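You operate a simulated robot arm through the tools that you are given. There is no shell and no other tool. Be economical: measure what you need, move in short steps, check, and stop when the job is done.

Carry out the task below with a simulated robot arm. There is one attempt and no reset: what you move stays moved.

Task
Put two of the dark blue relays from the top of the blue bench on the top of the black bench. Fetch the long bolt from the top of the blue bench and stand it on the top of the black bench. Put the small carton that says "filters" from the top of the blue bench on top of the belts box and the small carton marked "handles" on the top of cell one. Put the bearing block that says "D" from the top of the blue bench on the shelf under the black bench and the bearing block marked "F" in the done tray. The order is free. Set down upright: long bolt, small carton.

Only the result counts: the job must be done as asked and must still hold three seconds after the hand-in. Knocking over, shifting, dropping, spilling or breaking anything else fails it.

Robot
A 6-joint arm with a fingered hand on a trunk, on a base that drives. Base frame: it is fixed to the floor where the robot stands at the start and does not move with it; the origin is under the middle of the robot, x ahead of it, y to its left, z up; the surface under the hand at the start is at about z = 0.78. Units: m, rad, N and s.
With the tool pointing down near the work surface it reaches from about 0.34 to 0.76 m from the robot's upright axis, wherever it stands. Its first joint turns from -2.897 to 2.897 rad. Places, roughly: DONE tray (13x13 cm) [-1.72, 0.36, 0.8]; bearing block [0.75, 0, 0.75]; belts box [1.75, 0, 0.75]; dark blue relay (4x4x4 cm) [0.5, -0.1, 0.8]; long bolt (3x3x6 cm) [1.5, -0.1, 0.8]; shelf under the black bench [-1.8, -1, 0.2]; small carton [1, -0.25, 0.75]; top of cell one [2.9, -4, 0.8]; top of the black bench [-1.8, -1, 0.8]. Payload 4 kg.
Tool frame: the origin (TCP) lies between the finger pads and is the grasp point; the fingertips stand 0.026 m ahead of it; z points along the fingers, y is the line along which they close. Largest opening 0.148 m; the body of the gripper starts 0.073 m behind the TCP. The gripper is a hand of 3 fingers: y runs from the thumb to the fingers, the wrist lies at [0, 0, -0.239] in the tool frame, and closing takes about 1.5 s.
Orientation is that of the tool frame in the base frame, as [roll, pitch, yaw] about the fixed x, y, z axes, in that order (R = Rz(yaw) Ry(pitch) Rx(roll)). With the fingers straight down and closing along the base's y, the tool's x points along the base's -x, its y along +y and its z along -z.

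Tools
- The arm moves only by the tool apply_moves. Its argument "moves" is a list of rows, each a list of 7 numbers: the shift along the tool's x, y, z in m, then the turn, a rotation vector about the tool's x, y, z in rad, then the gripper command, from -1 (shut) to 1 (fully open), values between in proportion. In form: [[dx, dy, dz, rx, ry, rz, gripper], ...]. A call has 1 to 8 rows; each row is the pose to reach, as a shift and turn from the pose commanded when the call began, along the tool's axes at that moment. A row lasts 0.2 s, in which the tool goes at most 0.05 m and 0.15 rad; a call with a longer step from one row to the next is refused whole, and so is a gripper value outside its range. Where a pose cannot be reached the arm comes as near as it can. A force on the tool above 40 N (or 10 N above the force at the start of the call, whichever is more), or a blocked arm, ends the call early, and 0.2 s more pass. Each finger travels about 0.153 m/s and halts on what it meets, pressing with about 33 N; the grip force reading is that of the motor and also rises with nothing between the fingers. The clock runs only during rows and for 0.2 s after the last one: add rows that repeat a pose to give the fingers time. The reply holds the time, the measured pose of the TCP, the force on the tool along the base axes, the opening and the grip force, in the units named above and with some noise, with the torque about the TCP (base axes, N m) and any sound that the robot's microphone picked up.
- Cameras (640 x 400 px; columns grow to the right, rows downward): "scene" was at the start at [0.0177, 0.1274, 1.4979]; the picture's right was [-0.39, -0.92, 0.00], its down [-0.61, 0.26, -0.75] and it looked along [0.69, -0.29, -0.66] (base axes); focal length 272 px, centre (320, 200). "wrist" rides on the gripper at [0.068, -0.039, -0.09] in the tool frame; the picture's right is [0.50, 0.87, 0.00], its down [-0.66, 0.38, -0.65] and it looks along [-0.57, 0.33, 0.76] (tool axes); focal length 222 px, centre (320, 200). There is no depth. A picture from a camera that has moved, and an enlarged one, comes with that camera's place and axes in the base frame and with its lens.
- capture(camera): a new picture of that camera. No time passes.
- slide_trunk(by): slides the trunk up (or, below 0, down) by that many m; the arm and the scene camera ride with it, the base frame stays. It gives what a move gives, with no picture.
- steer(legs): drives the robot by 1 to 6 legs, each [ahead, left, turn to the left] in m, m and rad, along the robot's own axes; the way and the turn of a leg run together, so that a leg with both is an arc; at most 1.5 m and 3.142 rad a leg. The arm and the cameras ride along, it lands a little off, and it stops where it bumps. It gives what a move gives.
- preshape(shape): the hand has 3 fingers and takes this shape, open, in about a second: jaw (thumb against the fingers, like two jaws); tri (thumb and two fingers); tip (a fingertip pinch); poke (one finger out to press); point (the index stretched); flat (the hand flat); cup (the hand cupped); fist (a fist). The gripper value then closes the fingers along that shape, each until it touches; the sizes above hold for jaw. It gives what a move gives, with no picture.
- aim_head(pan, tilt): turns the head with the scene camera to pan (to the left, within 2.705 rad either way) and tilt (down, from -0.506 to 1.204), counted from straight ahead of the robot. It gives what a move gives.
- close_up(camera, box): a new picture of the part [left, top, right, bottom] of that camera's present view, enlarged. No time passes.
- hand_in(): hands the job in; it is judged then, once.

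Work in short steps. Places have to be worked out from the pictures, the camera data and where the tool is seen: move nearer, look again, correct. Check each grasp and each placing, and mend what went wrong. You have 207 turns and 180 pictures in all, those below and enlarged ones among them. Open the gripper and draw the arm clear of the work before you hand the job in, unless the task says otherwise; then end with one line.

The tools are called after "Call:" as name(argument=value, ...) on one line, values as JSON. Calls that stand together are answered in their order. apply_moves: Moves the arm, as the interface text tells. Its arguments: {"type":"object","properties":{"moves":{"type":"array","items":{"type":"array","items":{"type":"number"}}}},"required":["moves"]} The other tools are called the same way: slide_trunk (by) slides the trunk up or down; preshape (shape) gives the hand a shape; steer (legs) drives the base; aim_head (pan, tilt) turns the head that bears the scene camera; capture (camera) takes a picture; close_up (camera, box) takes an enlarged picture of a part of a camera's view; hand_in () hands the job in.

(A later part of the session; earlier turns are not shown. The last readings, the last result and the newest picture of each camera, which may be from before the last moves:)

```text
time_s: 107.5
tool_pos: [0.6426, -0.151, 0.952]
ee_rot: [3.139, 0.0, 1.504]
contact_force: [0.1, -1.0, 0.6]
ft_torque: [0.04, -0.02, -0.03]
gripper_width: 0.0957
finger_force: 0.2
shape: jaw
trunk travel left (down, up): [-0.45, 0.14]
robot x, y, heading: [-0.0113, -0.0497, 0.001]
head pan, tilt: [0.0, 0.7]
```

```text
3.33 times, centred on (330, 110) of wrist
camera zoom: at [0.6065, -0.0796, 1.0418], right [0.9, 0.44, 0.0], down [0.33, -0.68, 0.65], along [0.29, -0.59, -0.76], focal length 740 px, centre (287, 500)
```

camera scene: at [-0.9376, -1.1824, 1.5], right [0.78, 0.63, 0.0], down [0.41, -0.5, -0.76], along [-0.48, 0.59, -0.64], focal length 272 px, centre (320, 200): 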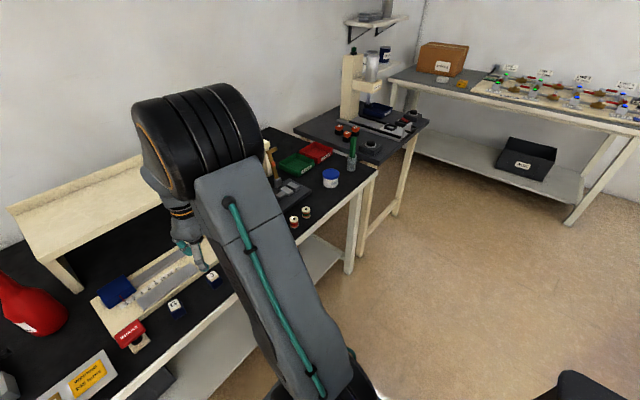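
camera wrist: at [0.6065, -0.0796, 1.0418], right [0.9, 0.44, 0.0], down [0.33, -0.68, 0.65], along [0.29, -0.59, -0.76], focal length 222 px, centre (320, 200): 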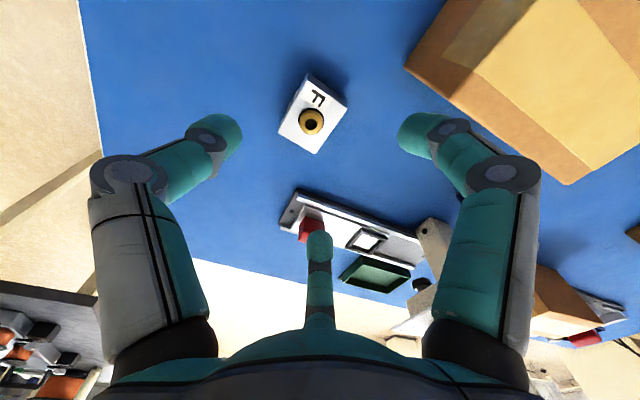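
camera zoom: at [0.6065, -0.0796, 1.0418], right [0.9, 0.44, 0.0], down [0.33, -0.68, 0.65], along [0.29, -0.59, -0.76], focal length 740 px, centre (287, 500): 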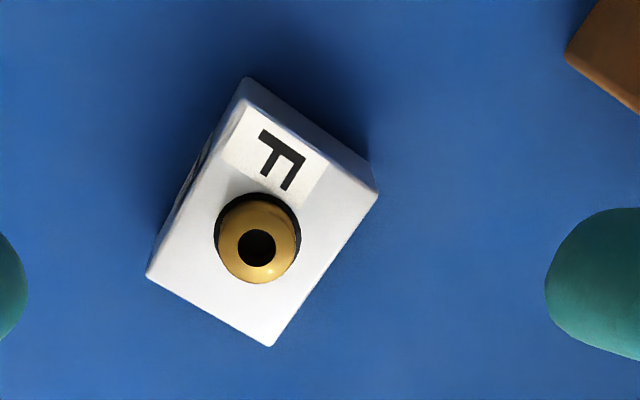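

Centre (0.6385, -0.1645), -6.5°. Descending and gripping.

Call:
apply_moves(moves=[[-0.0137, -0.003, 0.04, 0, 0, 0.045, 0.2], [-0.0137, -0.003, 0.085, 0, 0, 0.045, 0.2], [-0.0137, -0.003, 0.13, 0, 0, 0.045, 0.2], [-0.0137, -0.003, 0.142, 0, 0, 0.045, 0.2], [-0.0137, -0.003, 0.142, 0, 0, 0.045, 0.2]])

Call:
capture(camera="wrist")

```text
time_s: 108.8
tool_pos: [0.6384, -0.165, 0.8082]
ee_rot: [3.139, -0.001, 1.461]
contact_force: [0.6, 0.6, -0.4]
ft_torque: [0.02, 0.04, 0.04]
gripper_width: 0.0893
finger_force: 0.0
shape: jaw
trunk travel left (down, up): [-0.45, 0.14]
robot x, y, heading: [-0.0113, -0.0533, 0.002]
head pan, tilt: [0.0, 0.7]
```

```text
141 pictures are left
camera wrist: at [0.6051, -0.0919, 0.8993], right [0.92, 0.4, 0.0], down [0.3, -0.69, 0.65], along [0.27, -0.6, -0.76], focal length 222 px, centre (320, 200)
```

wrist: 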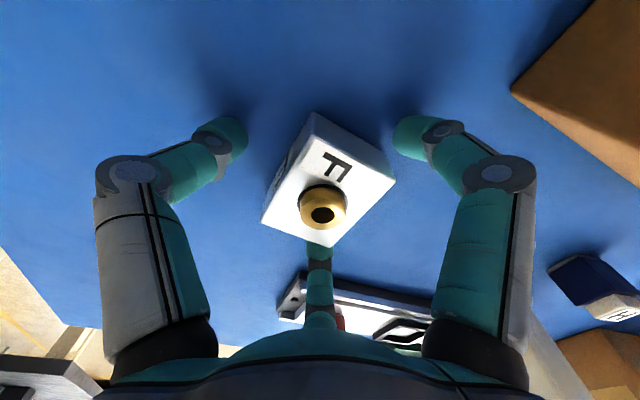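

The three fingers close radially at 120°, so for this block it's better with the fingers on the long sides and the thumb on the end. I lift and rotate back 90°.

Call:
apply_moves(moves=[[0, 0, -0.05, 0, 0, 0, 0.2], [0, 0, -0.1, 0, 0, -0.15, 0.2], [0, 0, -0.1, 0, 0, -0.3, 0.2], [0, 0, -0.1, 0, 0, -0.45, 0.2], [0, 0, -0.1, 0, 0, -0.6, 0.2], [0, 0, -0.1, 0, 0, -0.75, 0.2], [0, 0, -0.1, 0, 0, -0.9, 0.2], [0, 0, -0.1, 0, 0, -1.05, 0.2]])

Call:
apply_moves(moves=[[0, 0, 0, 0, 0, -0.15, 0.2], [0, 0, 0, 0, 0, -0.3, 0.2], [0, 0, 0, 0, 0, -0.45, 0.2], [0, 0, 0, 0, 0, -0.52, 0.2], [0, 0, 0.05, 0, 0, -0.52, 0.2], [0, 0, 0.1, 0, 0, -0.52, 0.2], [0, 0, 0.1, 0, 0, -0.52, 0.2]])

Call:
capture(camera="wrist")

```text
time_s: 110.5
tool_pos: [0.6399, -0.1646, 0.9101]
ee_rot: [3.14, 0.001, 2.516]
contact_force: [0.0, -1.3, -0.8]
ft_torque: [0.01, 0.03, -0.01]
gripper_width: 0.0893
finger_force: 0.2
shape: jaw
trunk travel left (down, up): [-0.45, 0.14]
robot x, y, heading: [-0.0149, -0.0499, 0.006]
head pan, tilt: [0.0, 0.7]
```

```text
time_s: 112.2
tool_pos: [0.6374, -0.1632, 0.8069]
ee_rot: [-3.141, 0.003, 3.033]
contact_force: [0.6, -0.2, 0.0]
ft_torque: [-0.02, 0.01, 0.0]
gripper_width: 0.0894
finger_force: 0.1
shape: jaw
trunk travel left (down, up): [-0.45, 0.14]
robot x, y, heading: [-0.0062, -0.0513, 0.004]
head pan, tilt: [0.0, 0.7]
```

```text
140 pictures are left
camera wrist: at [0.5656, -0.195, 0.8985], right [-0.4, 0.92, 0.0], down [0.69, 0.3, 0.66], along [0.6, 0.26, -0.75], focal length 222 px, centre (320, 200)
```

wrist: 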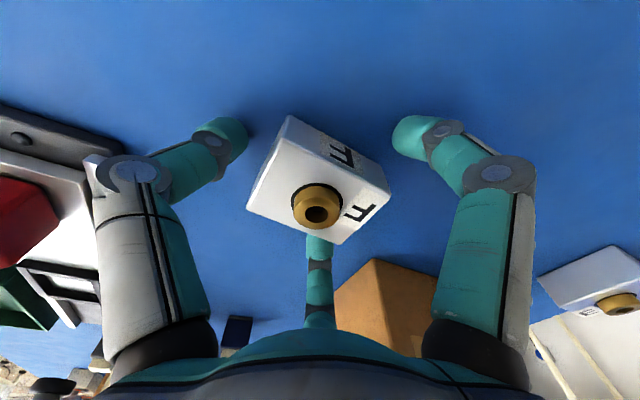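

Good alignment; closing then lifting slightly.

Call:
apply_moves(moves=[[0, 0, 0, 0, 0, 0, -0.3], [0, 0, 0, 0, 0, 0, -1], [0, 0, 0, 0, 0, 0, -1], [0, 0, 0, 0, 0, 0, -1], [0, 0, 0, 0, 0, 0, -1], [0, 0, 0, 0, 0, 0, -1], [0, 0, 0, 0, 0, 0, -1]])

Call:
capture(camera="wrist")

```text
time_s: 113.8
tool_pos: [0.6384, -0.1647, 0.807]
ee_rot: [3.14, 0.004, 3.032]
contact_force: [-0.4, -1.2, 0.8]
ft_torque: [-0.04, 0.03, 0.03]
gripper_width: 0.0532
finger_force: 33.3
shape: jaw
trunk travel left (down, up): [-0.45, 0.14]
robot x, y, heading: [-0.0123, -0.0483, 0.003]
head pan, tilt: [0.0, 0.7]
```

```text
139 pictures are left
camera wrist: at [0.5655, -0.195, 0.899], right [-0.4, 0.92, 0.0], down [0.69, 0.3, 0.66], along [0.6, 0.26, -0.75], focal length 222 px, centre (320, 200)
```

wrist: 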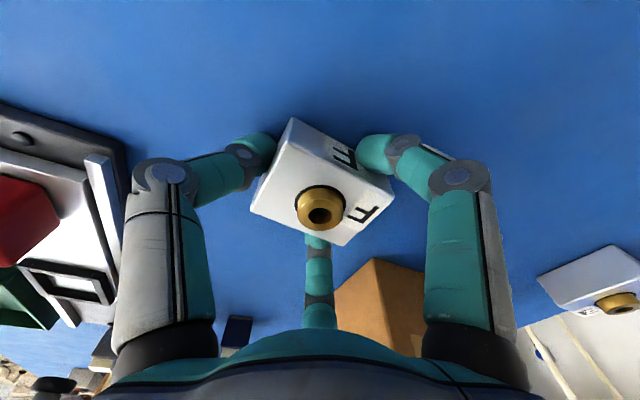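

Gripped on both long faces and the end. Lifting.

Call:
apply_moves(moves=[[0, 0, -0.02, 0, 0, 0, -1], [0, 0, -0.06, 0, 0, 0, -1], [0, 0, -0.1, 0, 0, 0, -1], [0, 0, -0.15, 0, 0, 0, -1], [0, 0, -0.15, 0, 0, 0, -1]])

Call:
capture(camera="wrist")

```text
time_s: 115.0
tool_pos: [0.6376, -0.1636, 0.9586]
ee_rot: [-3.14, 0.003, 3.031]
contact_force: [-1.1, -0.2, -1.7]
ft_torque: [0.0, 0.0, -0.01]
gripper_width: 0.0531
finger_force: 32.7
shape: jaw
trunk travel left (down, up): [-0.45, 0.14]
robot x, y, heading: [-0.0147, -0.0515, 0.006]
head pan, tilt: [0.0, 0.7]
```

```text
138 pictures are left
camera wrist: at [0.5652, -0.1942, 1.05], right [-0.4, 0.92, 0.0], down [0.69, 0.3, 0.66], along [0.6, 0.26, -0.76], focal length 222 px, centre (320, 200)
```

wrist: 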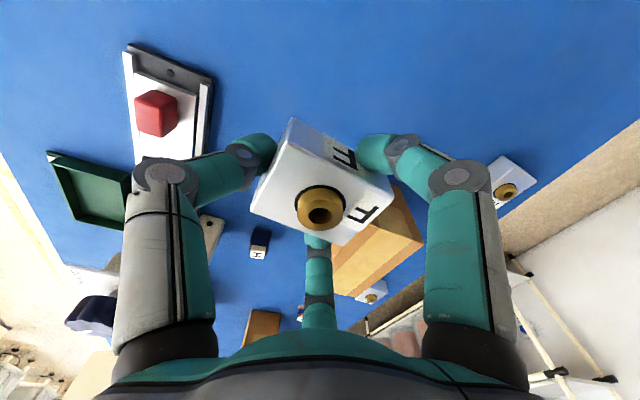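

F is held. Driving around to face the small table with the DONE tray.

Call:
steer(legs=[[-0.6, 0, 0], [0, 0, 1.571], [0, 0, 1.565], [0, -0.29, 0]])

Call:
aim_head(pan=0.0, tilt=0.6)

Call:
capture(camera="scene")

Call:
capture(camera="wrist")

```text
time_s: 127.6
tool_pos: [-1.2687, 0.3359, 0.9594]
ee_rot: [-3.14, 0.003, -0.09]
contact_force: [0.1, 0.1, -3.1]
ft_torque: [0.03, -0.02, -0.02]
gripper_width: 0.0529
finger_force: 32.6
shape: jaw
trunk travel left (down, up): [-0.45, 0.14]
robot x, y, heading: [-0.6109, 0.2386, -3.121]
head pan, tilt: [0.0, 0.7]
```

```text
time_s: 128.3
tool_pos: [-1.2688, 0.3361, 0.9593]
ee_rot: [-3.141, 0.004, -0.092]
contact_force: [-0.9, 0.4, -2.8]
ft_torque: [-0.01, 0.01, -0.02]
gripper_width: 0.0527
finger_force: 32.7
shape: jaw
trunk travel left (down, up): [-0.45, 0.14]
robot x, y, heading: [-0.6142, 0.236, -3.118]
head pan, tilt: [0.0, 0.6]
```

```text
137 pictures are left
camera scene: at [-0.64, 0.0734, 1.5086], right [-0.02, 1.0, 0.0], down [0.57, 0.01, -0.82], along [-0.82, -0.02, -0.57], focal length 272 px, centre (320, 200)
```

scene: 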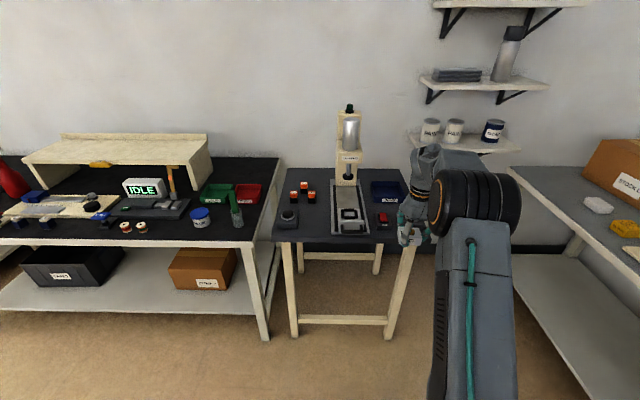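

```text
136 pictures are left
camera wrist: at [-1.1984, 0.3697, 1.0495], right [0.42, -0.91, 0.0], down [-0.69, -0.32, 0.66], along [-0.6, -0.27, -0.76], focal length 222 px, centre (320, 200)
```

wrist: 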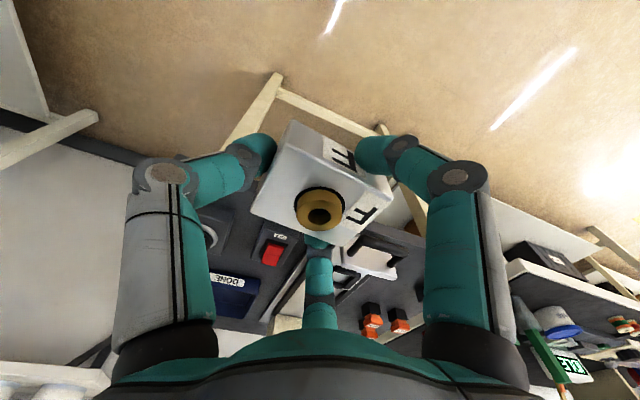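

Zoom in on the tray.

Call:
close_up(camera="scene", box=[270, 150, 440, 260])

Call:
close_up(camera="wrist", box=[160, 200, 320, 340])

```text
3.64 times, centred on (355, 205) of scene
camera zoom: at [-0.64, 0.0734, 1.5086], right [-0.02, 1.0, 0.0], down [0.57, 0.01, -0.82], along [-0.82, -0.02, -0.57], focal length 990 px, centre (193, 182)
```

zoom: 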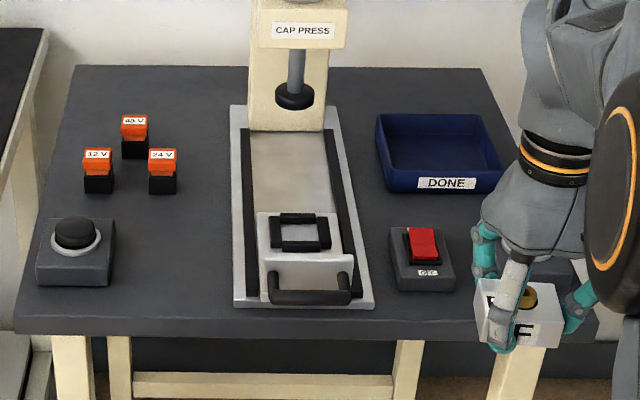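

```text
2.86 times, centred on (240, 270) of wrist
camera zoom: at [-1.1984, 0.3697, 1.0495], right [0.42, -0.91, 0.0], down [-0.69, -0.32, 0.66], along [-0.6, -0.27, -0.76], focal length 635 px, centre (549, 0)
```

zoom: 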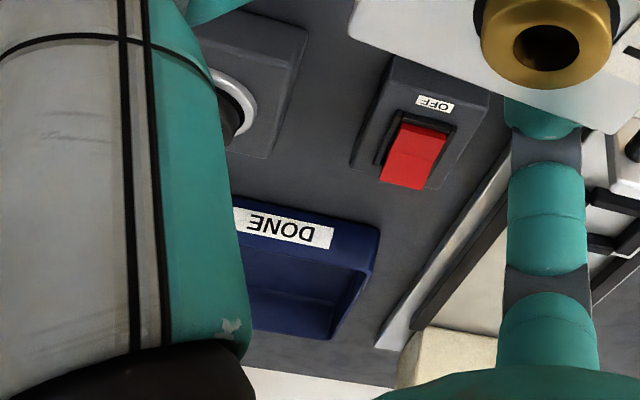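

Tray centre ≈ (-1.715, 0.358); the table front edge is x≈-1.43. Driving ahead.

Call:
steer(legs=[[0.41, -0.03, -0.024]])

Call:
capture(camera="wrist")

Call:
capture(camera="scene")

```text
time_s: 130.8
tool_pos: [-1.6749, 0.3766, 0.9598]
ee_rot: [-3.139, 0.003, -0.112]
contact_force: [0.2, 0.5, -2.5]
ft_torque: [0.0, 0.0, 0.02]
gripper_width: 0.0526
finger_force: 32.9
shape: jaw
trunk travel left (down, up): [-0.45, 0.14]
robot x, y, heading: [-1.0278, 0.2624, -3.137]
head pan, tilt: [0.0, 0.6]
```

```text
133 pictures are left
camera wrist: at [-1.6044, 0.4074, 1.0495], right [0.4, -0.92, 0.0], down [-0.69, -0.3, 0.66], along [-0.6, -0.26, -0.76], focal length 222 px, centre (320, 200)
```

wrist: 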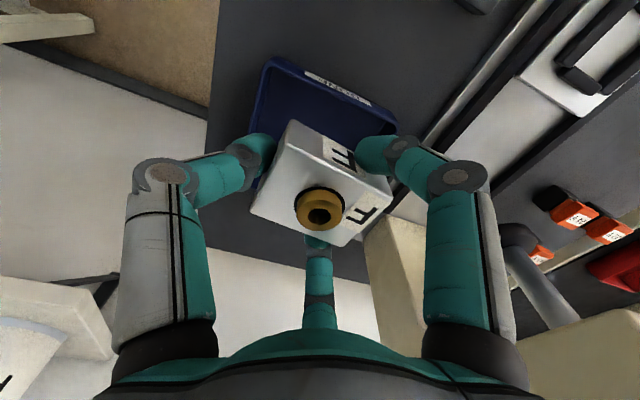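

```text
132 pictures are left
camera scene: at [-1.0522, 0.0995, 1.5086], right [0.0, 1.0, 0.0], down [0.57, 0.0, -0.82], along [-0.82, 0.0, -0.57], focal length 272 px, centre (320, 200)
```

scene: 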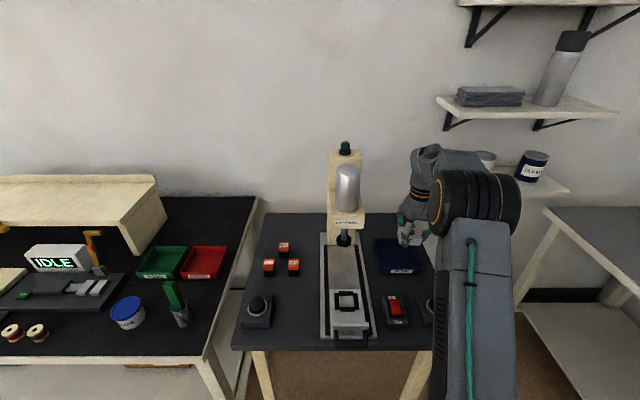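

Tray front rim seen at x≈-1.656, y 0.297–0.438, so centre ≈ (-1.724, 0.366). Moving over, straightening and lowering part-way.

Call:
apply_moves(moves=[[-0.025, 0.008, 0, 0, 0, -0.05, -1], [-0.0475, 0.016, 0, 0, 0, -0.11, -1], [-0.0475, 0.016, 0.04, 0, 0, -0.11, -1], [-0.0475, 0.016, 0.08, 0, 0, -0.11, -1], [-0.0475, 0.016, 0.08, 0, 0, -0.11, -1]])

Call:
capture(camera="wrist")

Call:
close_up(camera="scene", box=[340, 140, 480, 290])

```text
time_s: 132.0
tool_pos: [-1.7252, 0.3647, 0.8796]
ee_rot: [-3.141, 0.004, -0.003]
contact_force: [0.3, -0.5, -2.3]
ft_torque: [0.01, 0.0, -0.03]
gripper_width: 0.0525
finger_force: 32.8
shape: jaw
trunk travel left (down, up): [-0.45, 0.14]
robot x, y, heading: [-1.0205, 0.2629, -3.143]
head pan, tilt: [0.0, 0.6]
```

```text
131 pictures are left
camera wrist: at [-1.658, 0.4046, 0.9697], right [0.5, -0.87, 0.0], down [-0.65, -0.38, 0.66], along [-0.57, -0.33, -0.76], focal length 222 px, centre (320, 200)
```

wrist: 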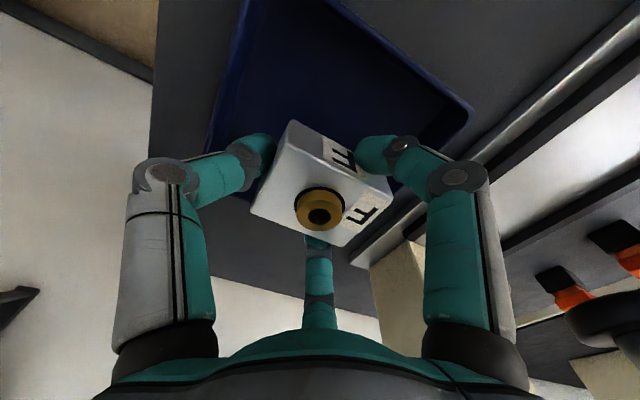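

```text
2.67 times, centred on (410, 215) of scene
camera zoom: at [-1.0525, 0.0995, 1.5086], right [0.0, 1.0, 0.0], down [0.57, 0.0, -0.82], along [-0.82, 0.0, -0.57], focal length 726 px, centre (80, 160)
```

zoom: 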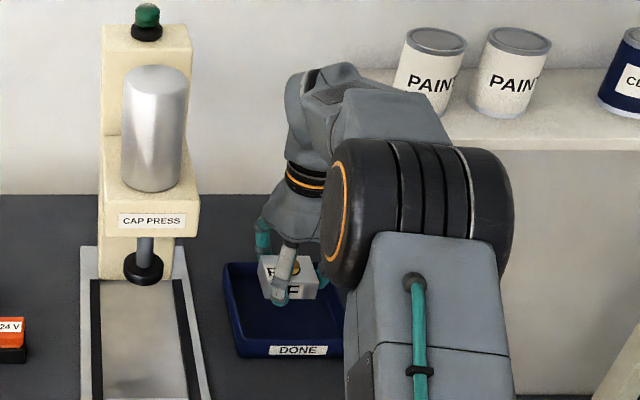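

Well inside the tray outline. Lowering to contact.

Call:
apply_moves(moves=[[0, 0, 0.03, 0, 0, 0, -1], [0, 0, 0.042, 0, 0, 0, -1], [0, 0, 0.048, 0, 0, 0, -1], [0, 0, 0.054, 0, 0, 0, -1], [0, 0, 0.06, 0, 0, 0, -1], [0, 0, 0.066, 0, 0, 0, -1], [0, 0, 0.072, 0, 0, 0, -1]])

Call:
capture(camera="wrist")

```text
time_s: 133.2
tool_pos: [-1.7262, 0.3648, 0.8314]
ee_rot: [-3.139, 0.016, -0.003]
contact_force: [3.8, -0.5, 21.9]
ft_torque: [0.02, -0.11, -0.04]
gripper_width: 0.054
finger_force: 33.5
shape: jaw
trunk travel left (down, up): [-0.45, 0.14]
robot x, y, heading: [-1.0228, 0.2639, 3.144]
head pan, tilt: [0.0, 0.6]
stopped in row 5: the force on the tool passed its limit at 46 N (the readings are from after the stop); the commanded pose is now the measured one
```

```text
129 pictures are left
camera wrist: at [-1.658, 0.405, 0.9203], right [0.5, -0.87, -0.01], down [-0.64, -0.38, 0.66], along [-0.58, -0.32, -0.75], focal length 222 px, centre (320, 200)
```

wrist: 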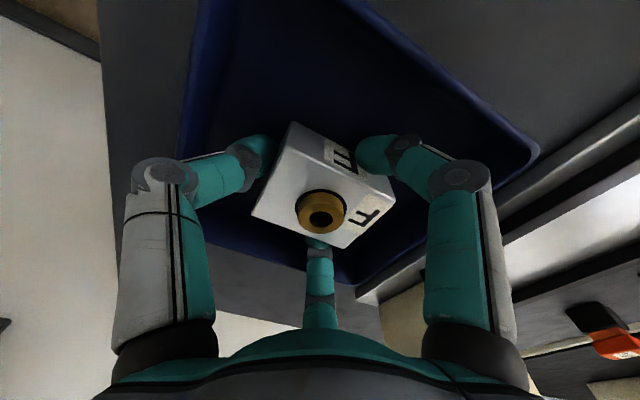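

Floor contact at 0.831. Opening a bit and lifting.

Call:
apply_moves(moves=[[0, 0, -0.002, 0, 0, 0, -0.2], [0, 0, -0.002, 0, 0, 0, -0.08], [0, 0, -0.002, 0, 0, 0, -0.05], [0, 0, -0.04, 0, 0, 0, -0.05], [0, 0, -0.08, 0, 0, 0, -0.05], [0, 0, -0.12, 0, 0, 0, -0.05]])

Call:
capture(camera="wrist")

```text
time_s: 134.6
tool_pos: [-1.7255, 0.3641, 0.9492]
ee_rot: [-3.139, 0.012, -0.003]
contact_force: [-0.7, 0.5, 0.1]
ft_torque: [-0.03, 0.02, 0.02]
gripper_width: 0.0698
finger_force: 0.1
shape: jaw
trunk travel left (down, up): [-0.45, 0.14]
robot x, y, heading: [-1.0238, 0.2612, 3.141]
head pan, tilt: [0.0, 0.6]
```

```text
128 pictures are left
camera wrist: at [-1.6573, 0.4042, 1.0376], right [0.5, -0.87, -0.01], down [-0.65, -0.38, 0.66], along [-0.58, -0.32, -0.75], focal length 222 px, centre (320, 200)
```

wrist: 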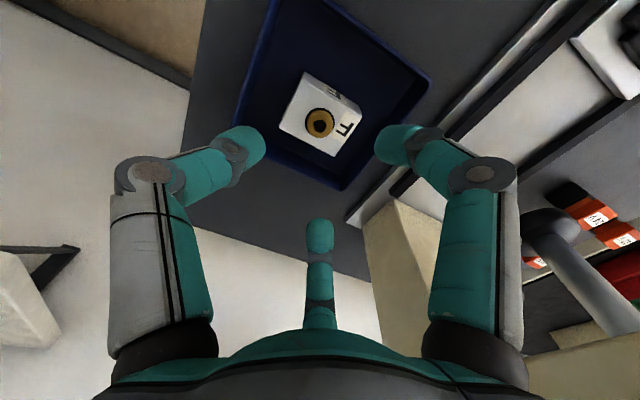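

F is in the tray. I back away and retract the arm, then drive to the left (y+) side of the blue bench.

Call:
steer(legs=[[-0.4, 0, 0]])

Call:
apply_moves(moves=[[0.05, 0, 0, 0, 0, 0, -0.05], [0.1, 0.03, -0.02, 0, 0, 0, -0.05], [0.15, 0.06, -0.04, 0, 0, 0, -0.05], [0.2, 0.09, -0.06, 0, 0, 0, -0.05], [0.23, 0.1, -0.08, 0, 0, 0, -0.05], [0.23, 0.1, -0.08, 0, 0, 0, -0.05]])

Call:
steer(legs=[[0, 0, 1.571], [0, 0, 1.571], [0, 0.4, 0], [0.6, 0, 0]])

Call:
aim_head(pan=0.0, tilt=0.5)

Call:
capture(camera="scene")

```text
time_s: 137.1
tool_pos: [-1.3298, 0.3635, 0.9468]
ee_rot: [-3.14, 0.013, 0.002]
contact_force: [0.0, -0.7, -0.8]
ft_torque: [-0.02, 0.0, -0.02]
gripper_width: 0.0698
finger_force: 0.0
shape: jaw
trunk travel left (down, up): [-0.45, 0.14]
robot x, y, heading: [-0.6279, 0.2621, -3.142]
head pan, tilt: [0.0, 0.6]
```

```text
refused: row 2 steps farther than a row can; nothing moved
```

```text
time_s: 150.2
tool_pos: [0.6767, 0.5514, 0.948]
ee_rot: [-3.14, 0.012, 3.135]
contact_force: [0.4, -0.6, 0.6]
ft_torque: [-0.01, -0.01, 0.0]
gripper_width: 0.0697
finger_force: 0.0
shape: jaw
trunk travel left (down, up): [-0.45, 0.14]
robot x, y, heading: [-0.0221, 0.657, -0.002]
head pan, tilt: [0.0, 0.6]
```

```text
time_s: 150.9
tool_pos: [0.6769, 0.5511, 0.9475]
ee_rot: [-3.14, 0.012, 3.134]
contact_force: [-0.9, 0.3, 0.2]
ft_torque: [-0.03, 0.0, 0.0]
gripper_width: 0.0697
finger_force: 0.1
shape: jaw
trunk travel left (down, up): [-0.45, 0.14]
robot x, y, heading: [-0.0239, 0.6574, -0.004]
head pan, tilt: [0.0, 0.499]
```

```text
127 pictures are left
camera scene: at [0.0084, 0.8164, 1.5176], right [0.0, -1.0, 0.0], down [-0.48, 0.0, -0.88], along [0.88, 0.0, -0.48], focal length 272 px, centre (320, 200)
```

scene: 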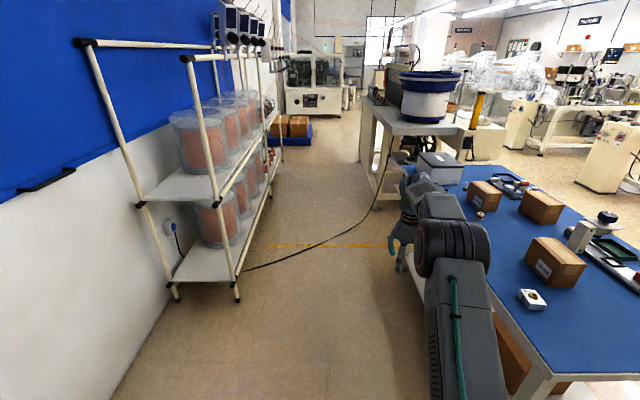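

Retract and raise the arm before moving alongside.

Call:
apply_moves(moves=[[0.035, 0, -0.03, 0, 0, 0, -0.05], [0.07, 0, -0.06, 0, 0, 0, -0.05], [0.105, 0, -0.09, 0, 0, 0, -0.05], [0.14, 0, -0.12, 0, 0, 0, -0.05], [0.17, -0.03, -0.14, 0, 0, 0, -0.05], [0.2, -0.06, -0.14, 0, 0, 0, -0.05], [0.22, -0.1, -0.14, 0, 0, 0, -0.05]])

Call:
steer(legs=[[0.9, 0, 0], [0, 0, -1.571]])

Call:
aim_head(pan=0.0, tilt=0.7)

Call:
capture(camera="scene")

Call:
capture(camera="wrist")

```text
time_s: 152.5
tool_pos: [0.4542, 0.4528, 1.0846]
ee_rot: [-3.14, 0.013, 3.136]
contact_force: [-0.1, 0.4, -0.1]
ft_torque: [-0.02, 0.0, 0.0]
gripper_width: 0.0701
finger_force: 0.0
shape: jaw
trunk travel left (down, up): [-0.45, 0.14]
robot x, y, heading: [-0.0201, 0.656, -0.0]
head pan, tilt: [0.0, 0.499]
```

```text
time_s: 161.1
tool_pos: [0.6754, 0.1737, 1.0846]
ee_rot: [-3.139, 0.012, 1.563]
contact_force: [1.1, -0.2, -0.3]
ft_torque: [0.01, 0.01, 0.01]
gripper_width: 0.07
finger_force: 0.1
shape: jaw
trunk travel left (down, up): [-0.45, 0.14]
robot x, y, heading: [0.8826, 0.651, -1.574]
head pan, tilt: [0.0, 0.499]
```

```text
time_s: 161.8
tool_pos: [0.6751, 0.1735, 1.0859]
ee_rot: [-3.139, 0.012, 1.564]
contact_force: [-0.2, 0.0, -0.1]
ft_torque: [-0.01, 0.04, 0.0]
gripper_width: 0.07
finger_force: 0.1
shape: jaw
trunk travel left (down, up): [-0.45, 0.14]
robot x, y, heading: [0.8763, 0.6514, -1.573]
head pan, tilt: [0.0, 0.7]
```

```text
126 pictures are left
camera scene: at [1.0413, 0.6257, 1.5], right [-1.0, 0.0, 0.0], down [0.0, 0.64, -0.77], along [0.0, -0.77, -0.64], focal length 272 px, centre (320, 200)
```

scene: 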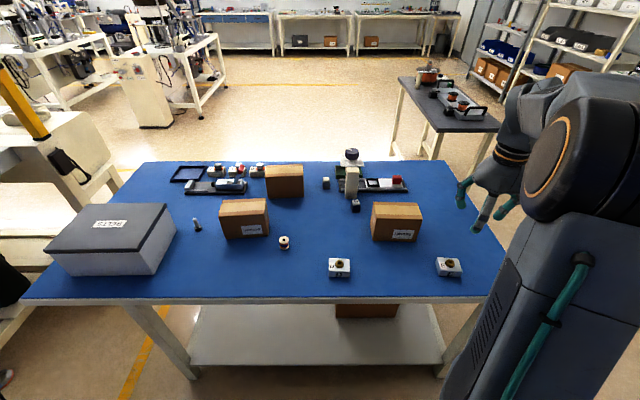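

```text
125 pictures are left
camera wrist: at [0.6361, 0.2435, 1.1748], right [0.87, 0.49, -0.01], down [0.37, -0.65, 0.66], along [0.32, -0.58, -0.75], focal length 222 px, centre (320, 200)
```

wrist: 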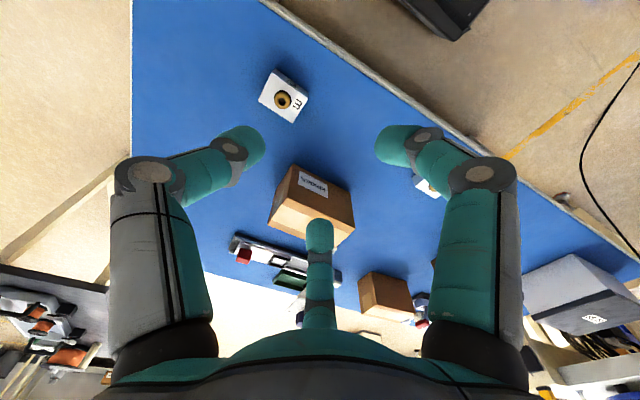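

Excellent view. I zoom onto labels: cartons, blocks, bolt.

Call:
close_up(camera="scene", box=[180, 160, 310, 255])

Call:
close_up(camera="scene", box=[310, 190, 480, 290])

```text
4.21 times, centred on (245, 208) of scene
camera zoom: at [1.0413, 0.6257, 1.5], right [-1.0, 0.0, 0.0], down [0.0, 0.64, -0.77], along [0.0, -0.77, -0.64], focal length 1146 px, centre (636, 168)
```

zoom: 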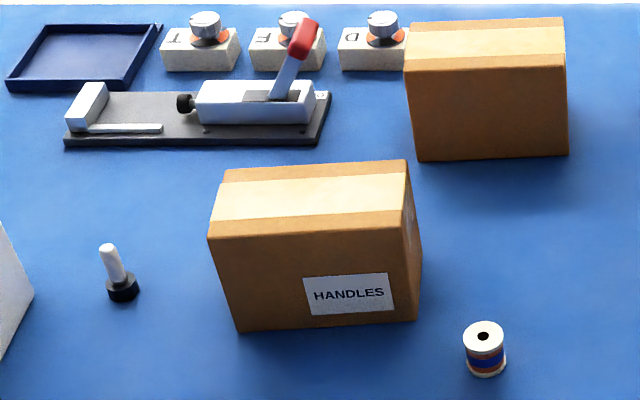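

```text
3.76 times, centred on (395, 240) of scene
camera zoom: at [1.0413, 0.6257, 1.5], right [-1.0, 0.0, 0.0], down [0.0, 0.64, -0.77], along [0.0, -0.77, -0.64], focal length 1025 px, centre (38, 49)
```

zoom: 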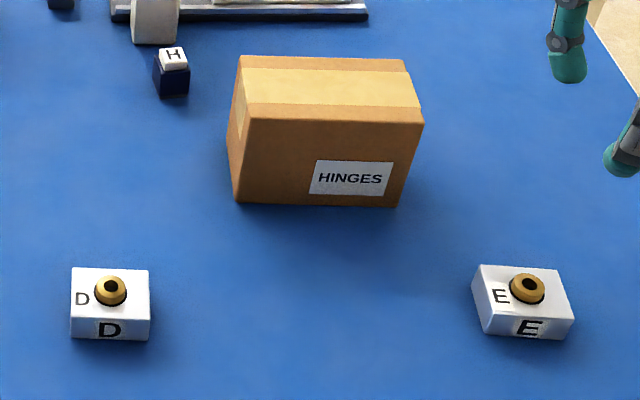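

D is at ≈(0.98, 0.105), bolt stands near the belts box, HANDLES mid-bench; the third carton should be filters. I move the hand above D.

Call:
apply_moves(moves=[[-0.01, 0.045, 0, 0, 0, 0, 0.0], [-0.02, 0.09, 0, 0, 0, 0, 0.1], [-0.03, 0.135, 0, 0, 0, 0, 0.2], [-0.04, 0.18, 0, 0, 0, 0, 0.2], [-0.05, 0.225, 0, 0, 0, 0, 0.2], [-0.06, 0.27, 0, 0, 0, 0, 0.2], [-0.07, 0.307, 0.02, 0, 0, 0, 0.2], [-0.07, 0.307, 0.06, 0, 0, 0, 0.2]])

Call:
apply_moves(moves=[[0, 0, 0.04, 0, 0, 0, 0.2], [0, 0, 0.07, 0, 0, 0, 0.2], [0, 0, 0.07, 0, 0, 0, 0.2]])

Call:
close_up(camera="wrist", box=[220, 50, 420, 200])

```text
time_s: 163.6
tool_pos: [0.9832, 0.1011, 1.0252]
ee_rot: [-3.137, 0.013, 1.565]
contact_force: [0.7, 0.5, -0.3]
ft_torque: [-0.02, 0.03, -0.02]
gripper_width: 0.0884
finger_force: 0.1
shape: jaw
trunk travel left (down, up): [-0.45, 0.14]
robot x, y, heading: [0.8792, 0.6517, -1.575]
head pan, tilt: [0.0, 0.7]
```

```text
time_s: 164.4
tool_pos: [0.9824, 0.0995, 0.9558]
ee_rot: [-3.139, 0.012, 1.562]
contact_force: [0.3, 0.6, -0.3]
ft_torque: [0.02, 0.0, -0.03]
gripper_width: 0.0884
finger_force: 0.1
shape: jaw
trunk travel left (down, up): [-0.45, 0.14]
robot x, y, heading: [0.8804, 0.654, -1.57]
head pan, tilt: [0.0, 0.7]
```

```text
2.67 times, centred on (320, 125) of wrist
camera zoom: at [0.9424, 0.1691, 1.0451], right [0.87, 0.49, -0.01], down [0.37, -0.65, 0.66], along [0.32, -0.58, -0.75], focal length 592 px, centre (320, 400)
```

zoom: 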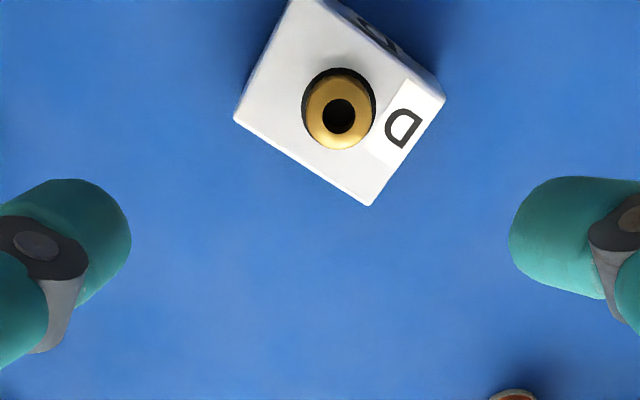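

D centre ≈ (0.978, 0.1145), aligned. Descend and grip.

Call:
apply_moves(moves=[[0.015, -0.004, 0.04, 0, 0, 0, 0.2], [0.015, -0.004, 0.085, 0, 0, 0, 0.2], [0.015, -0.004, 0.13, 0, 0, 0, 0.2], [0.015, -0.004, 0.148, 0, 0, 0, 0.2], [0.015, -0.004, 0.148, 0, 0, 0, 0.2]])

Call:
capture(camera="wrist")

```text
time_s: 165.6
tool_pos: [0.9778, 0.113, 0.8062]
ee_rot: [-3.14, 0.015, 1.564]
contact_force: [0.5, 0.9, 6.5]
ft_torque: [0.34, -0.18, -0.03]
gripper_width: 0.0884
finger_force: 0.1
shape: jaw
trunk travel left (down, up): [-0.45, 0.14]
robot x, y, heading: [0.8782, 0.6572, -1.576]
head pan, tilt: [0.0, 0.7]
```

```text
121 pictures are left
camera wrist: at [0.9381, 0.1825, 0.8966], right [0.87, 0.49, -0.01], down [0.37, -0.65, 0.66], along [0.32, -0.58, -0.75], focal length 222 px, centre (320, 200)
```

wrist: 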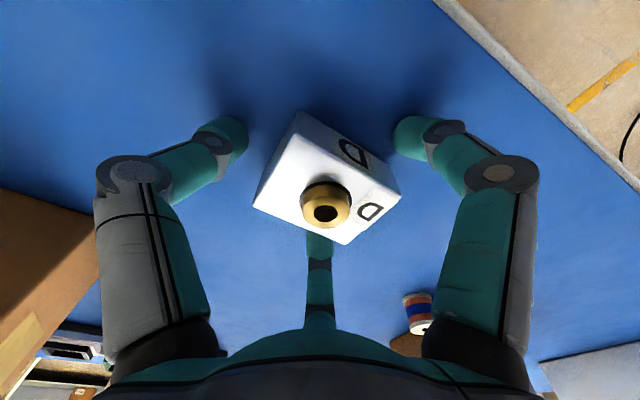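

Fingertip just grazes the table; raise 3 mm and close.

Call:
apply_moves(moves=[[0, 0, -0.003, 0, 0, 0, 0.0], [0, 0, -0.003, 0, 0, 0, -0.5], [0, 0, -0.003, 0, 0, 0, -1], [0, 0, -0.003, 0, 0, 0, -1], [0, 0, -0.003, 0, 0, 0, -1], [0, 0, -0.003, 0, 0, 0, -1], [0, 0, -0.003, 0, 0, 0, -1]])

Call:
apply_moves(moves=[[0, 0, -0.02, 0, 0, 0, -1], [0, 0, -0.07, 0, 0, 0, -1], [0, 0, -0.12, 0, 0, 0, -1], [0, 0, -0.17, 0, 0, 0, -1], [0, 0, -0.22, 0, 0, 0, -1], [0, 0, -0.25, 0, 0, 0, -1]])

Call:
capture(camera="wrist")

```text
time_s: 167.2
tool_pos: [0.9769, 0.1132, 0.8093]
ee_rot: [-3.14, 0.014, 1.564]
contact_force: [-0.2, 0.0, 0.4]
ft_torque: [-0.01, -0.03, -0.02]
gripper_width: 0.0492
finger_force: 32.7
shape: jaw
trunk travel left (down, up): [-0.45, 0.14]
robot x, y, heading: [0.8837, 0.6538, -1.571]
head pan, tilt: [0.0, 0.7]
```

```text
time_s: 168.6
tool_pos: [0.9793, 0.1156, 1.0594]
ee_rot: [3.141, 0.012, 1.565]
contact_force: [0.4, 0.9, -2.2]
ft_torque: [0.0, 0.04, 0.01]
gripper_width: 0.0488
finger_force: 32.5
shape: jaw
trunk travel left (down, up): [-0.45, 0.14]
robot x, y, heading: [0.8766, 0.6549, -1.575]
head pan, tilt: [0.0, 0.7]
```

```text
120 pictures are left
camera wrist: at [0.9398, 0.186, 1.1494], right [0.87, 0.49, -0.01], down [0.37, -0.65, 0.66], along [0.32, -0.58, -0.75], focal length 222 px, centre (320, 200)
```

wrist: 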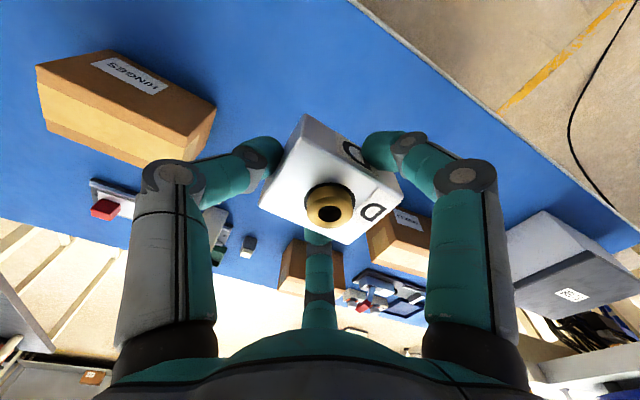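

D is held. I drive to the black bench front (robot around (-0.6, -0.9), facing -x) and look at the shelf.

Call:
steer(legs=[[0, 0, -1.571], [1.45, 0, 0], [0, 0.8, 0], [0, 0.75, 0]])

Call:
slide_trunk(by=-0.2)

Call:
aim_head(pan=0.0, tilt=0.7)

Call:
capture(camera="scene")

Call:
capture(camera="wrist")

```text
time_s: 187.1
tool_pos: [-1.0589, -1.0148, 1.0591]
ee_rot: [-3.14, 0.013, 0.018]
contact_force: [0.8, 0.4, -1.9]
ft_torque: [0.03, 0.02, 0.0]
gripper_width: 0.0483
finger_force: 32.7
shape: jaw
trunk travel left (down, up): [-0.45, 0.14]
robot x, y, heading: [-0.5232, -0.9017, -3.121]
head pan, tilt: [0.0, 0.7]
```

```text
time_s: 189.2
tool_pos: [-1.0584, -1.0158, 0.8589]
ee_rot: [-3.141, 0.013, 0.019]
contact_force: [-0.3, -0.2, -2.0]
ft_torque: [0.01, 0.0, 0.03]
gripper_width: 0.0485
finger_force: 33.2
shape: jaw
trunk travel left (down, up): [-0.25, 0.34]
robot x, y, heading: [-0.525, -0.899, -3.119]
head pan, tilt: [0.0, 0.7]
```

```text
time_s: 189.8
tool_pos: [-1.0581, -1.0165, 0.8586]
ee_rot: [-3.141, 0.013, 0.02]
contact_force: [0.0, 0.6, -3.3]
ft_torque: [0.0, 0.02, -0.04]
gripper_width: 0.0489
finger_force: 32.6
shape: jaw
trunk travel left (down, up): [-0.25, 0.34]
robot x, y, heading: [-0.5265, -0.9043, -3.119]
head pan, tilt: [0.0, 0.7]
```

```text
119 pictures are left
camera scene: at [-0.5457, -1.0661, 1.3], right [-0.02, 1.0, 0.0], down [0.64, 0.01, -0.76], along [-0.76, -0.02, -0.64], focal length 272 px, centre (320, 200)
```

scene: 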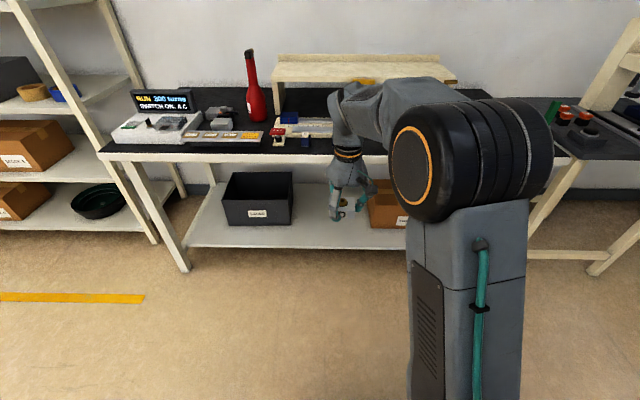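

```text
118 pictures are left
camera wrist: at [-0.9911, -0.975, 0.9489], right [0.52, -0.86, -0.01], down [-0.64, -0.39, 0.66], along [-0.57, -0.34, -0.75], focal length 222 px, centre (320, 200)
```

wrist: 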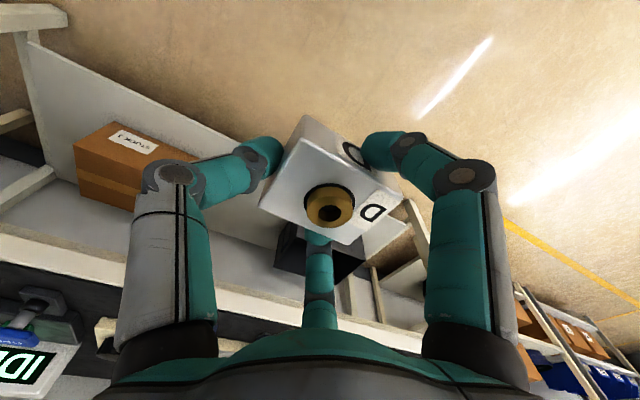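

Lower the trunk fully and then the hand to about z 0.34.

Call:
slide_trunk(by=-0.25)

Call:
apply_moves(moves=[[0, 0, 0.04, 0, 0, 0, -1], [0, 0, 0.08, 0, 0, 0, -1], [0, 0, 0.12, 0, 0, 0, -1], [0, 0, 0.16, 0, 0, 0, -1], [0, 0, 0.2, 0, 0, 0, -1], [0, 0, 0.24, 0, 0, 0, -1], [0, 0, 0.28, 0, 0, 0, -1]])

Call:
capture(camera="scene")

Call:
capture(camera="wrist")

```text
time_s: 192.4
tool_pos: [-1.0572, -1.0161, 0.6094]
ee_rot: [-3.141, 0.013, 0.019]
contact_force: [1.0, 0.3, -2.5]
ft_torque: [0.0, 0.0, 0.01]
gripper_width: 0.0484
finger_force: 33.1
shape: jaw
trunk travel left (down, up): [0.0, 0.59]
robot x, y, heading: [-0.5223, -0.9053, -3.119]
head pan, tilt: [0.0, 0.7]
```

```text
time_s: 194.0
tool_pos: [-1.0618, -1.016, 0.3285]
ee_rot: [-3.141, 0.013, 0.017]
contact_force: [0.3, 0.2, -2.9]
ft_torque: [-0.01, 0.02, 0.01]
gripper_width: 0.0483
finger_force: 32.8
shape: jaw
trunk travel left (down, up): [0.0, 0.59]
robot x, y, heading: [-0.5226, -0.901, -3.124]
head pan, tilt: [0.0, 0.7]
```

```text
117 pictures are left
camera scene: at [-0.5455, -1.0661, 1.05], right [-0.02, 1.0, 0.0], down [0.64, 0.01, -0.76], along [-0.76, -0.02, -0.64], focal length 272 px, centre (320, 200)
```

scene: 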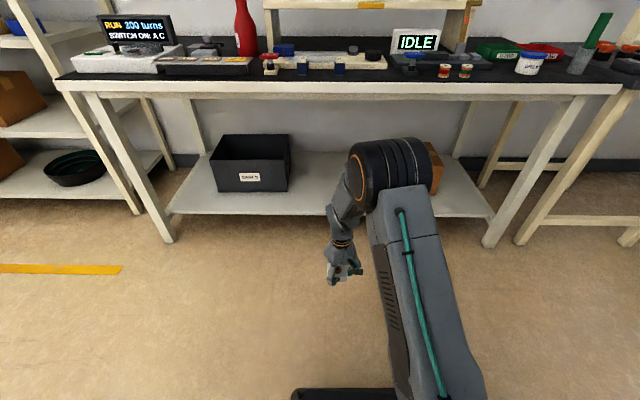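

```text
116 pictures are left
camera wrist: at [-0.9946, -0.9751, 0.4182], right [0.52, -0.86, -0.01], down [-0.64, -0.39, 0.66], along [-0.57, -0.34, -0.75], focal length 222 px, centre (320, 200)
```

wrist: 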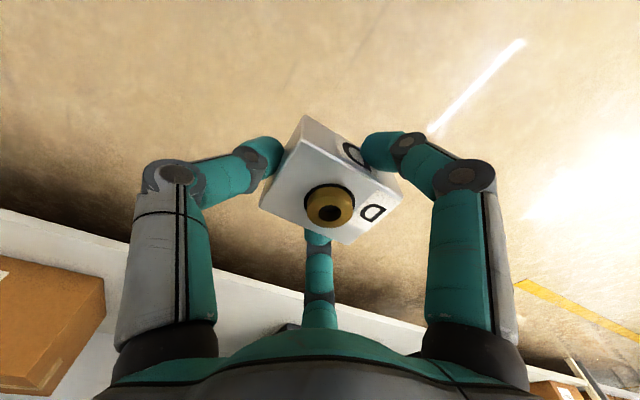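

Before entering, I test the arm's shape at long reach here in free space: extend 15 cm and lower to z≈0.24.

Call:
apply_moves(moves=[[-0.04, 0, 0.02, 0, 0, 0, -1], [-0.08, 0, 0.04, 0, 0, 0, -1], [-0.12, 0, 0.06, 0, 0, 0, -1], [-0.15, 0, 0.08, 0, 0, 0, -1], [-0.15, 0, 0.08, 0, 0, 0, -1]])

Call:
capture(camera="scene")

```text
time_s: 195.2
tool_pos: [-1.2123, -1.0186, 0.2512]
ee_rot: [-3.14, 0.013, 0.018]
contact_force: [0.2, 0.2, -1.6]
ft_torque: [0.01, 0.01, -0.02]
gripper_width: 0.0482
finger_force: 33.4
shape: jaw
trunk travel left (down, up): [0.0, 0.59]
robot x, y, heading: [-0.5251, -0.9048, -3.116]
head pan, tilt: [0.0, 0.7]
```

```text
115 pictures are left
camera scene: at [-0.5457, -1.0661, 1.05], right [-0.02, 1.0, 0.0], down [0.64, 0.01, -0.76], along [-0.76, -0.02, -0.64], focal length 272 px, centre (320, 200)
```

scene: 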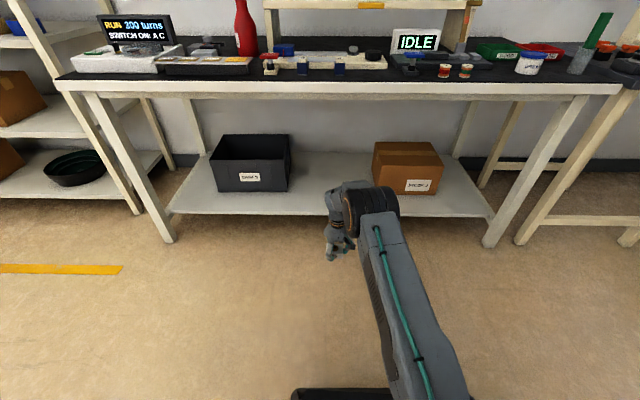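

At long reach the elbow stays low (≈0.68 max) and behind the hand, so it fits under the bench. I raise 2.5 cm for margin and drive in part-way.

Call:
apply_moves(moves=[[-0.03, 0, -0.025, 0, 0, 0, -1], [-0.03, 0, -0.025, 0, 0, 0, -1]])

Call:
steer(legs=[[0.15, 0, -0.02]])

Call:
capture(camera="wrist")

Call:
capture(camera="scene")

```text
time_s: 195.8
tool_pos: [-1.2418, -1.0186, 0.2757]
ee_rot: [-3.139, 0.012, 0.017]
contact_force: [-0.9, -1.0, -2.5]
ft_torque: [-0.01, 0.0, 0.01]
gripper_width: 0.0482
finger_force: 32.9
shape: jaw
trunk travel left (down, up): [0.0, 0.59]
robot x, y, heading: [-0.5242, -0.9001, -3.12]
head pan, tilt: [0.0, 0.7]
```

```text
time_s: 197.2
tool_pos: [-1.3942, -1.0065, 0.2765]
ee_rot: [-3.14, 0.012, -0.002]
contact_force: [0.5, 0.2, -2.7]
ft_torque: [0.03, 0.01, -0.01]
gripper_width: 0.0483
finger_force: 33.1
shape: jaw
trunk travel left (down, up): [0.0, 0.59]
robot x, y, heading: [-0.6746, -0.9076, -3.142]
head pan, tilt: [0.0, 0.7]
```

```text
114 pictures are left
camera wrist: at [-1.3266, -0.9667, 0.3659], right [0.5, -0.87, -0.01], down [-0.65, -0.38, 0.66], along [-0.58, -0.32, -0.75], focal length 222 px, centre (320, 200)
```

wrist: 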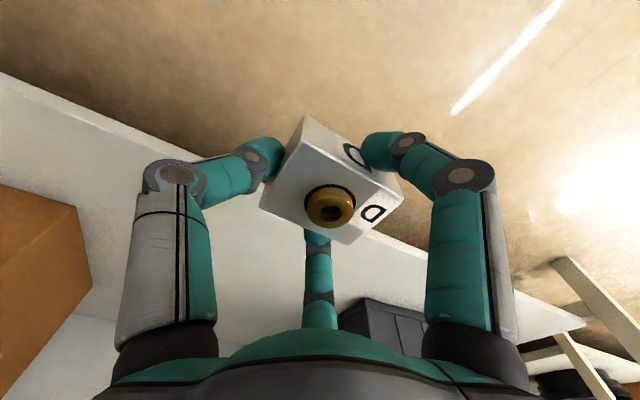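

```text
113 pictures are left
camera scene: at [-0.6998, -1.0674, 1.05], right [0.0, 1.0, 0.0], down [0.64, 0.0, -0.76], along [-0.76, 0.0, -0.64], focal length 272 px, centre (320, 200)
```

scene: 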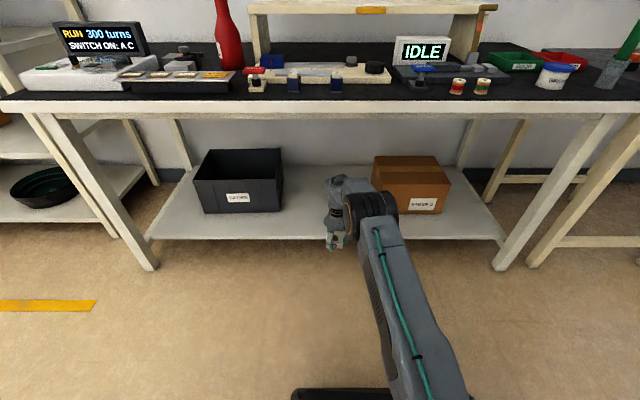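

Elbow top is estimated ≤0.66, under the bench's underside at 0.746. Drive in another 14 cm.

Call:
steer(legs=[[0.14, 0, 0]])

Call:
capture(camera="wrist")

Call:
capture(camera="scene")

```text
time_s: 198.5
tool_pos: [-1.5356, -1.0067, 0.2765]
ee_rot: [-3.141, 0.014, -0.002]
contact_force: [0.9, -1.0, -2.0]
ft_torque: [0.02, 0.01, 0.0]
gripper_width: 0.048
finger_force: 33.0
shape: jaw
trunk travel left (down, up): [0.0, 0.59]
robot x, y, heading: [-0.8163, -0.902, -3.134]
head pan, tilt: [0.0, 0.7]
```

```text
112 pictures are left
camera wrist: at [-1.468, -0.9669, 0.3659], right [0.5, -0.87, -0.01], down [-0.65, -0.38, 0.66], along [-0.58, -0.32, -0.75], focal length 222 px, centre (320, 200)
```

wrist: 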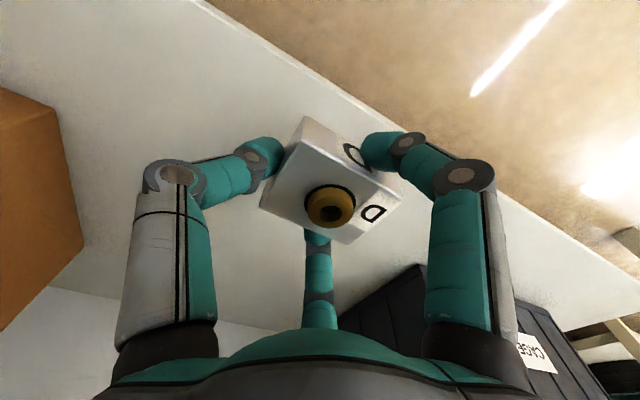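

```text
111 pictures are left
camera scene: at [-0.8413, -1.0676, 1.05], right [0.0, 1.0, 0.0], down [0.64, 0.0, -0.76], along [-0.76, 0.0, -0.64], focal length 272 px, centre (320, 200)
```

scene: 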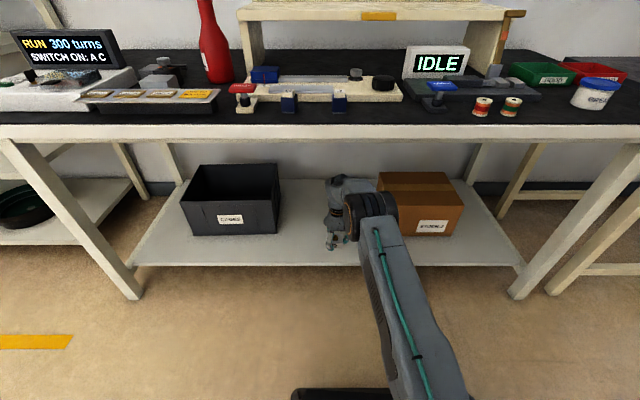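

Shelf edge at x≈-1.505; I go 3 cm deeper then lower gently to contact.

Call:
steer(legs=[[0.035, 0, 0]])

Call:
apply_moves(moves=[[0, 0, 0.02, 0, 0, 0, -1], [0, 0, 0.03, 0, 0, 0, -1], [0, 0, 0.037, 0, 0, 0, -1], [0, 0, 0.044, 0, 0, 0, -1], [0, 0, 0.051, 0, 0, 0, -1], [0, 0, 0.058, 0, 0, 0, -1], [0, 0, 0.065, 0, 0, 0, -1], [0, 0, 0.072, 0, 0, 0, -1]])

```text
time_s: 199.4
tool_pos: [-1.5713, -1.0058, 0.2762]
ee_rot: [-3.141, 0.013, -0.002]
contact_force: [0.7, -0.3, -2.1]
ft_torque: [-0.01, 0.02, 0.0]
gripper_width: 0.0481
finger_force: 33.1
shape: jaw
trunk travel left (down, up): [0.0, 0.59]
robot x, y, heading: [-0.8528, -0.9085, -3.137]
head pan, tilt: [0.0, 0.7]
```

```text
time_s: 201.2
tool_pos: [-1.5715, -1.0067, 0.2041]
ee_rot: [-3.14, 0.011, -0.002]
contact_force: [0.3, 0.3, -2.5]
ft_torque: [0.0, -0.03, 0.02]
gripper_width: 0.0478
finger_force: 33.1
shape: jaw
trunk travel left (down, up): [0.0, 0.59]
robot x, y, heading: [-0.8548, -0.9044, -3.139]
head pan, tilt: [0.0, 0.7]
```

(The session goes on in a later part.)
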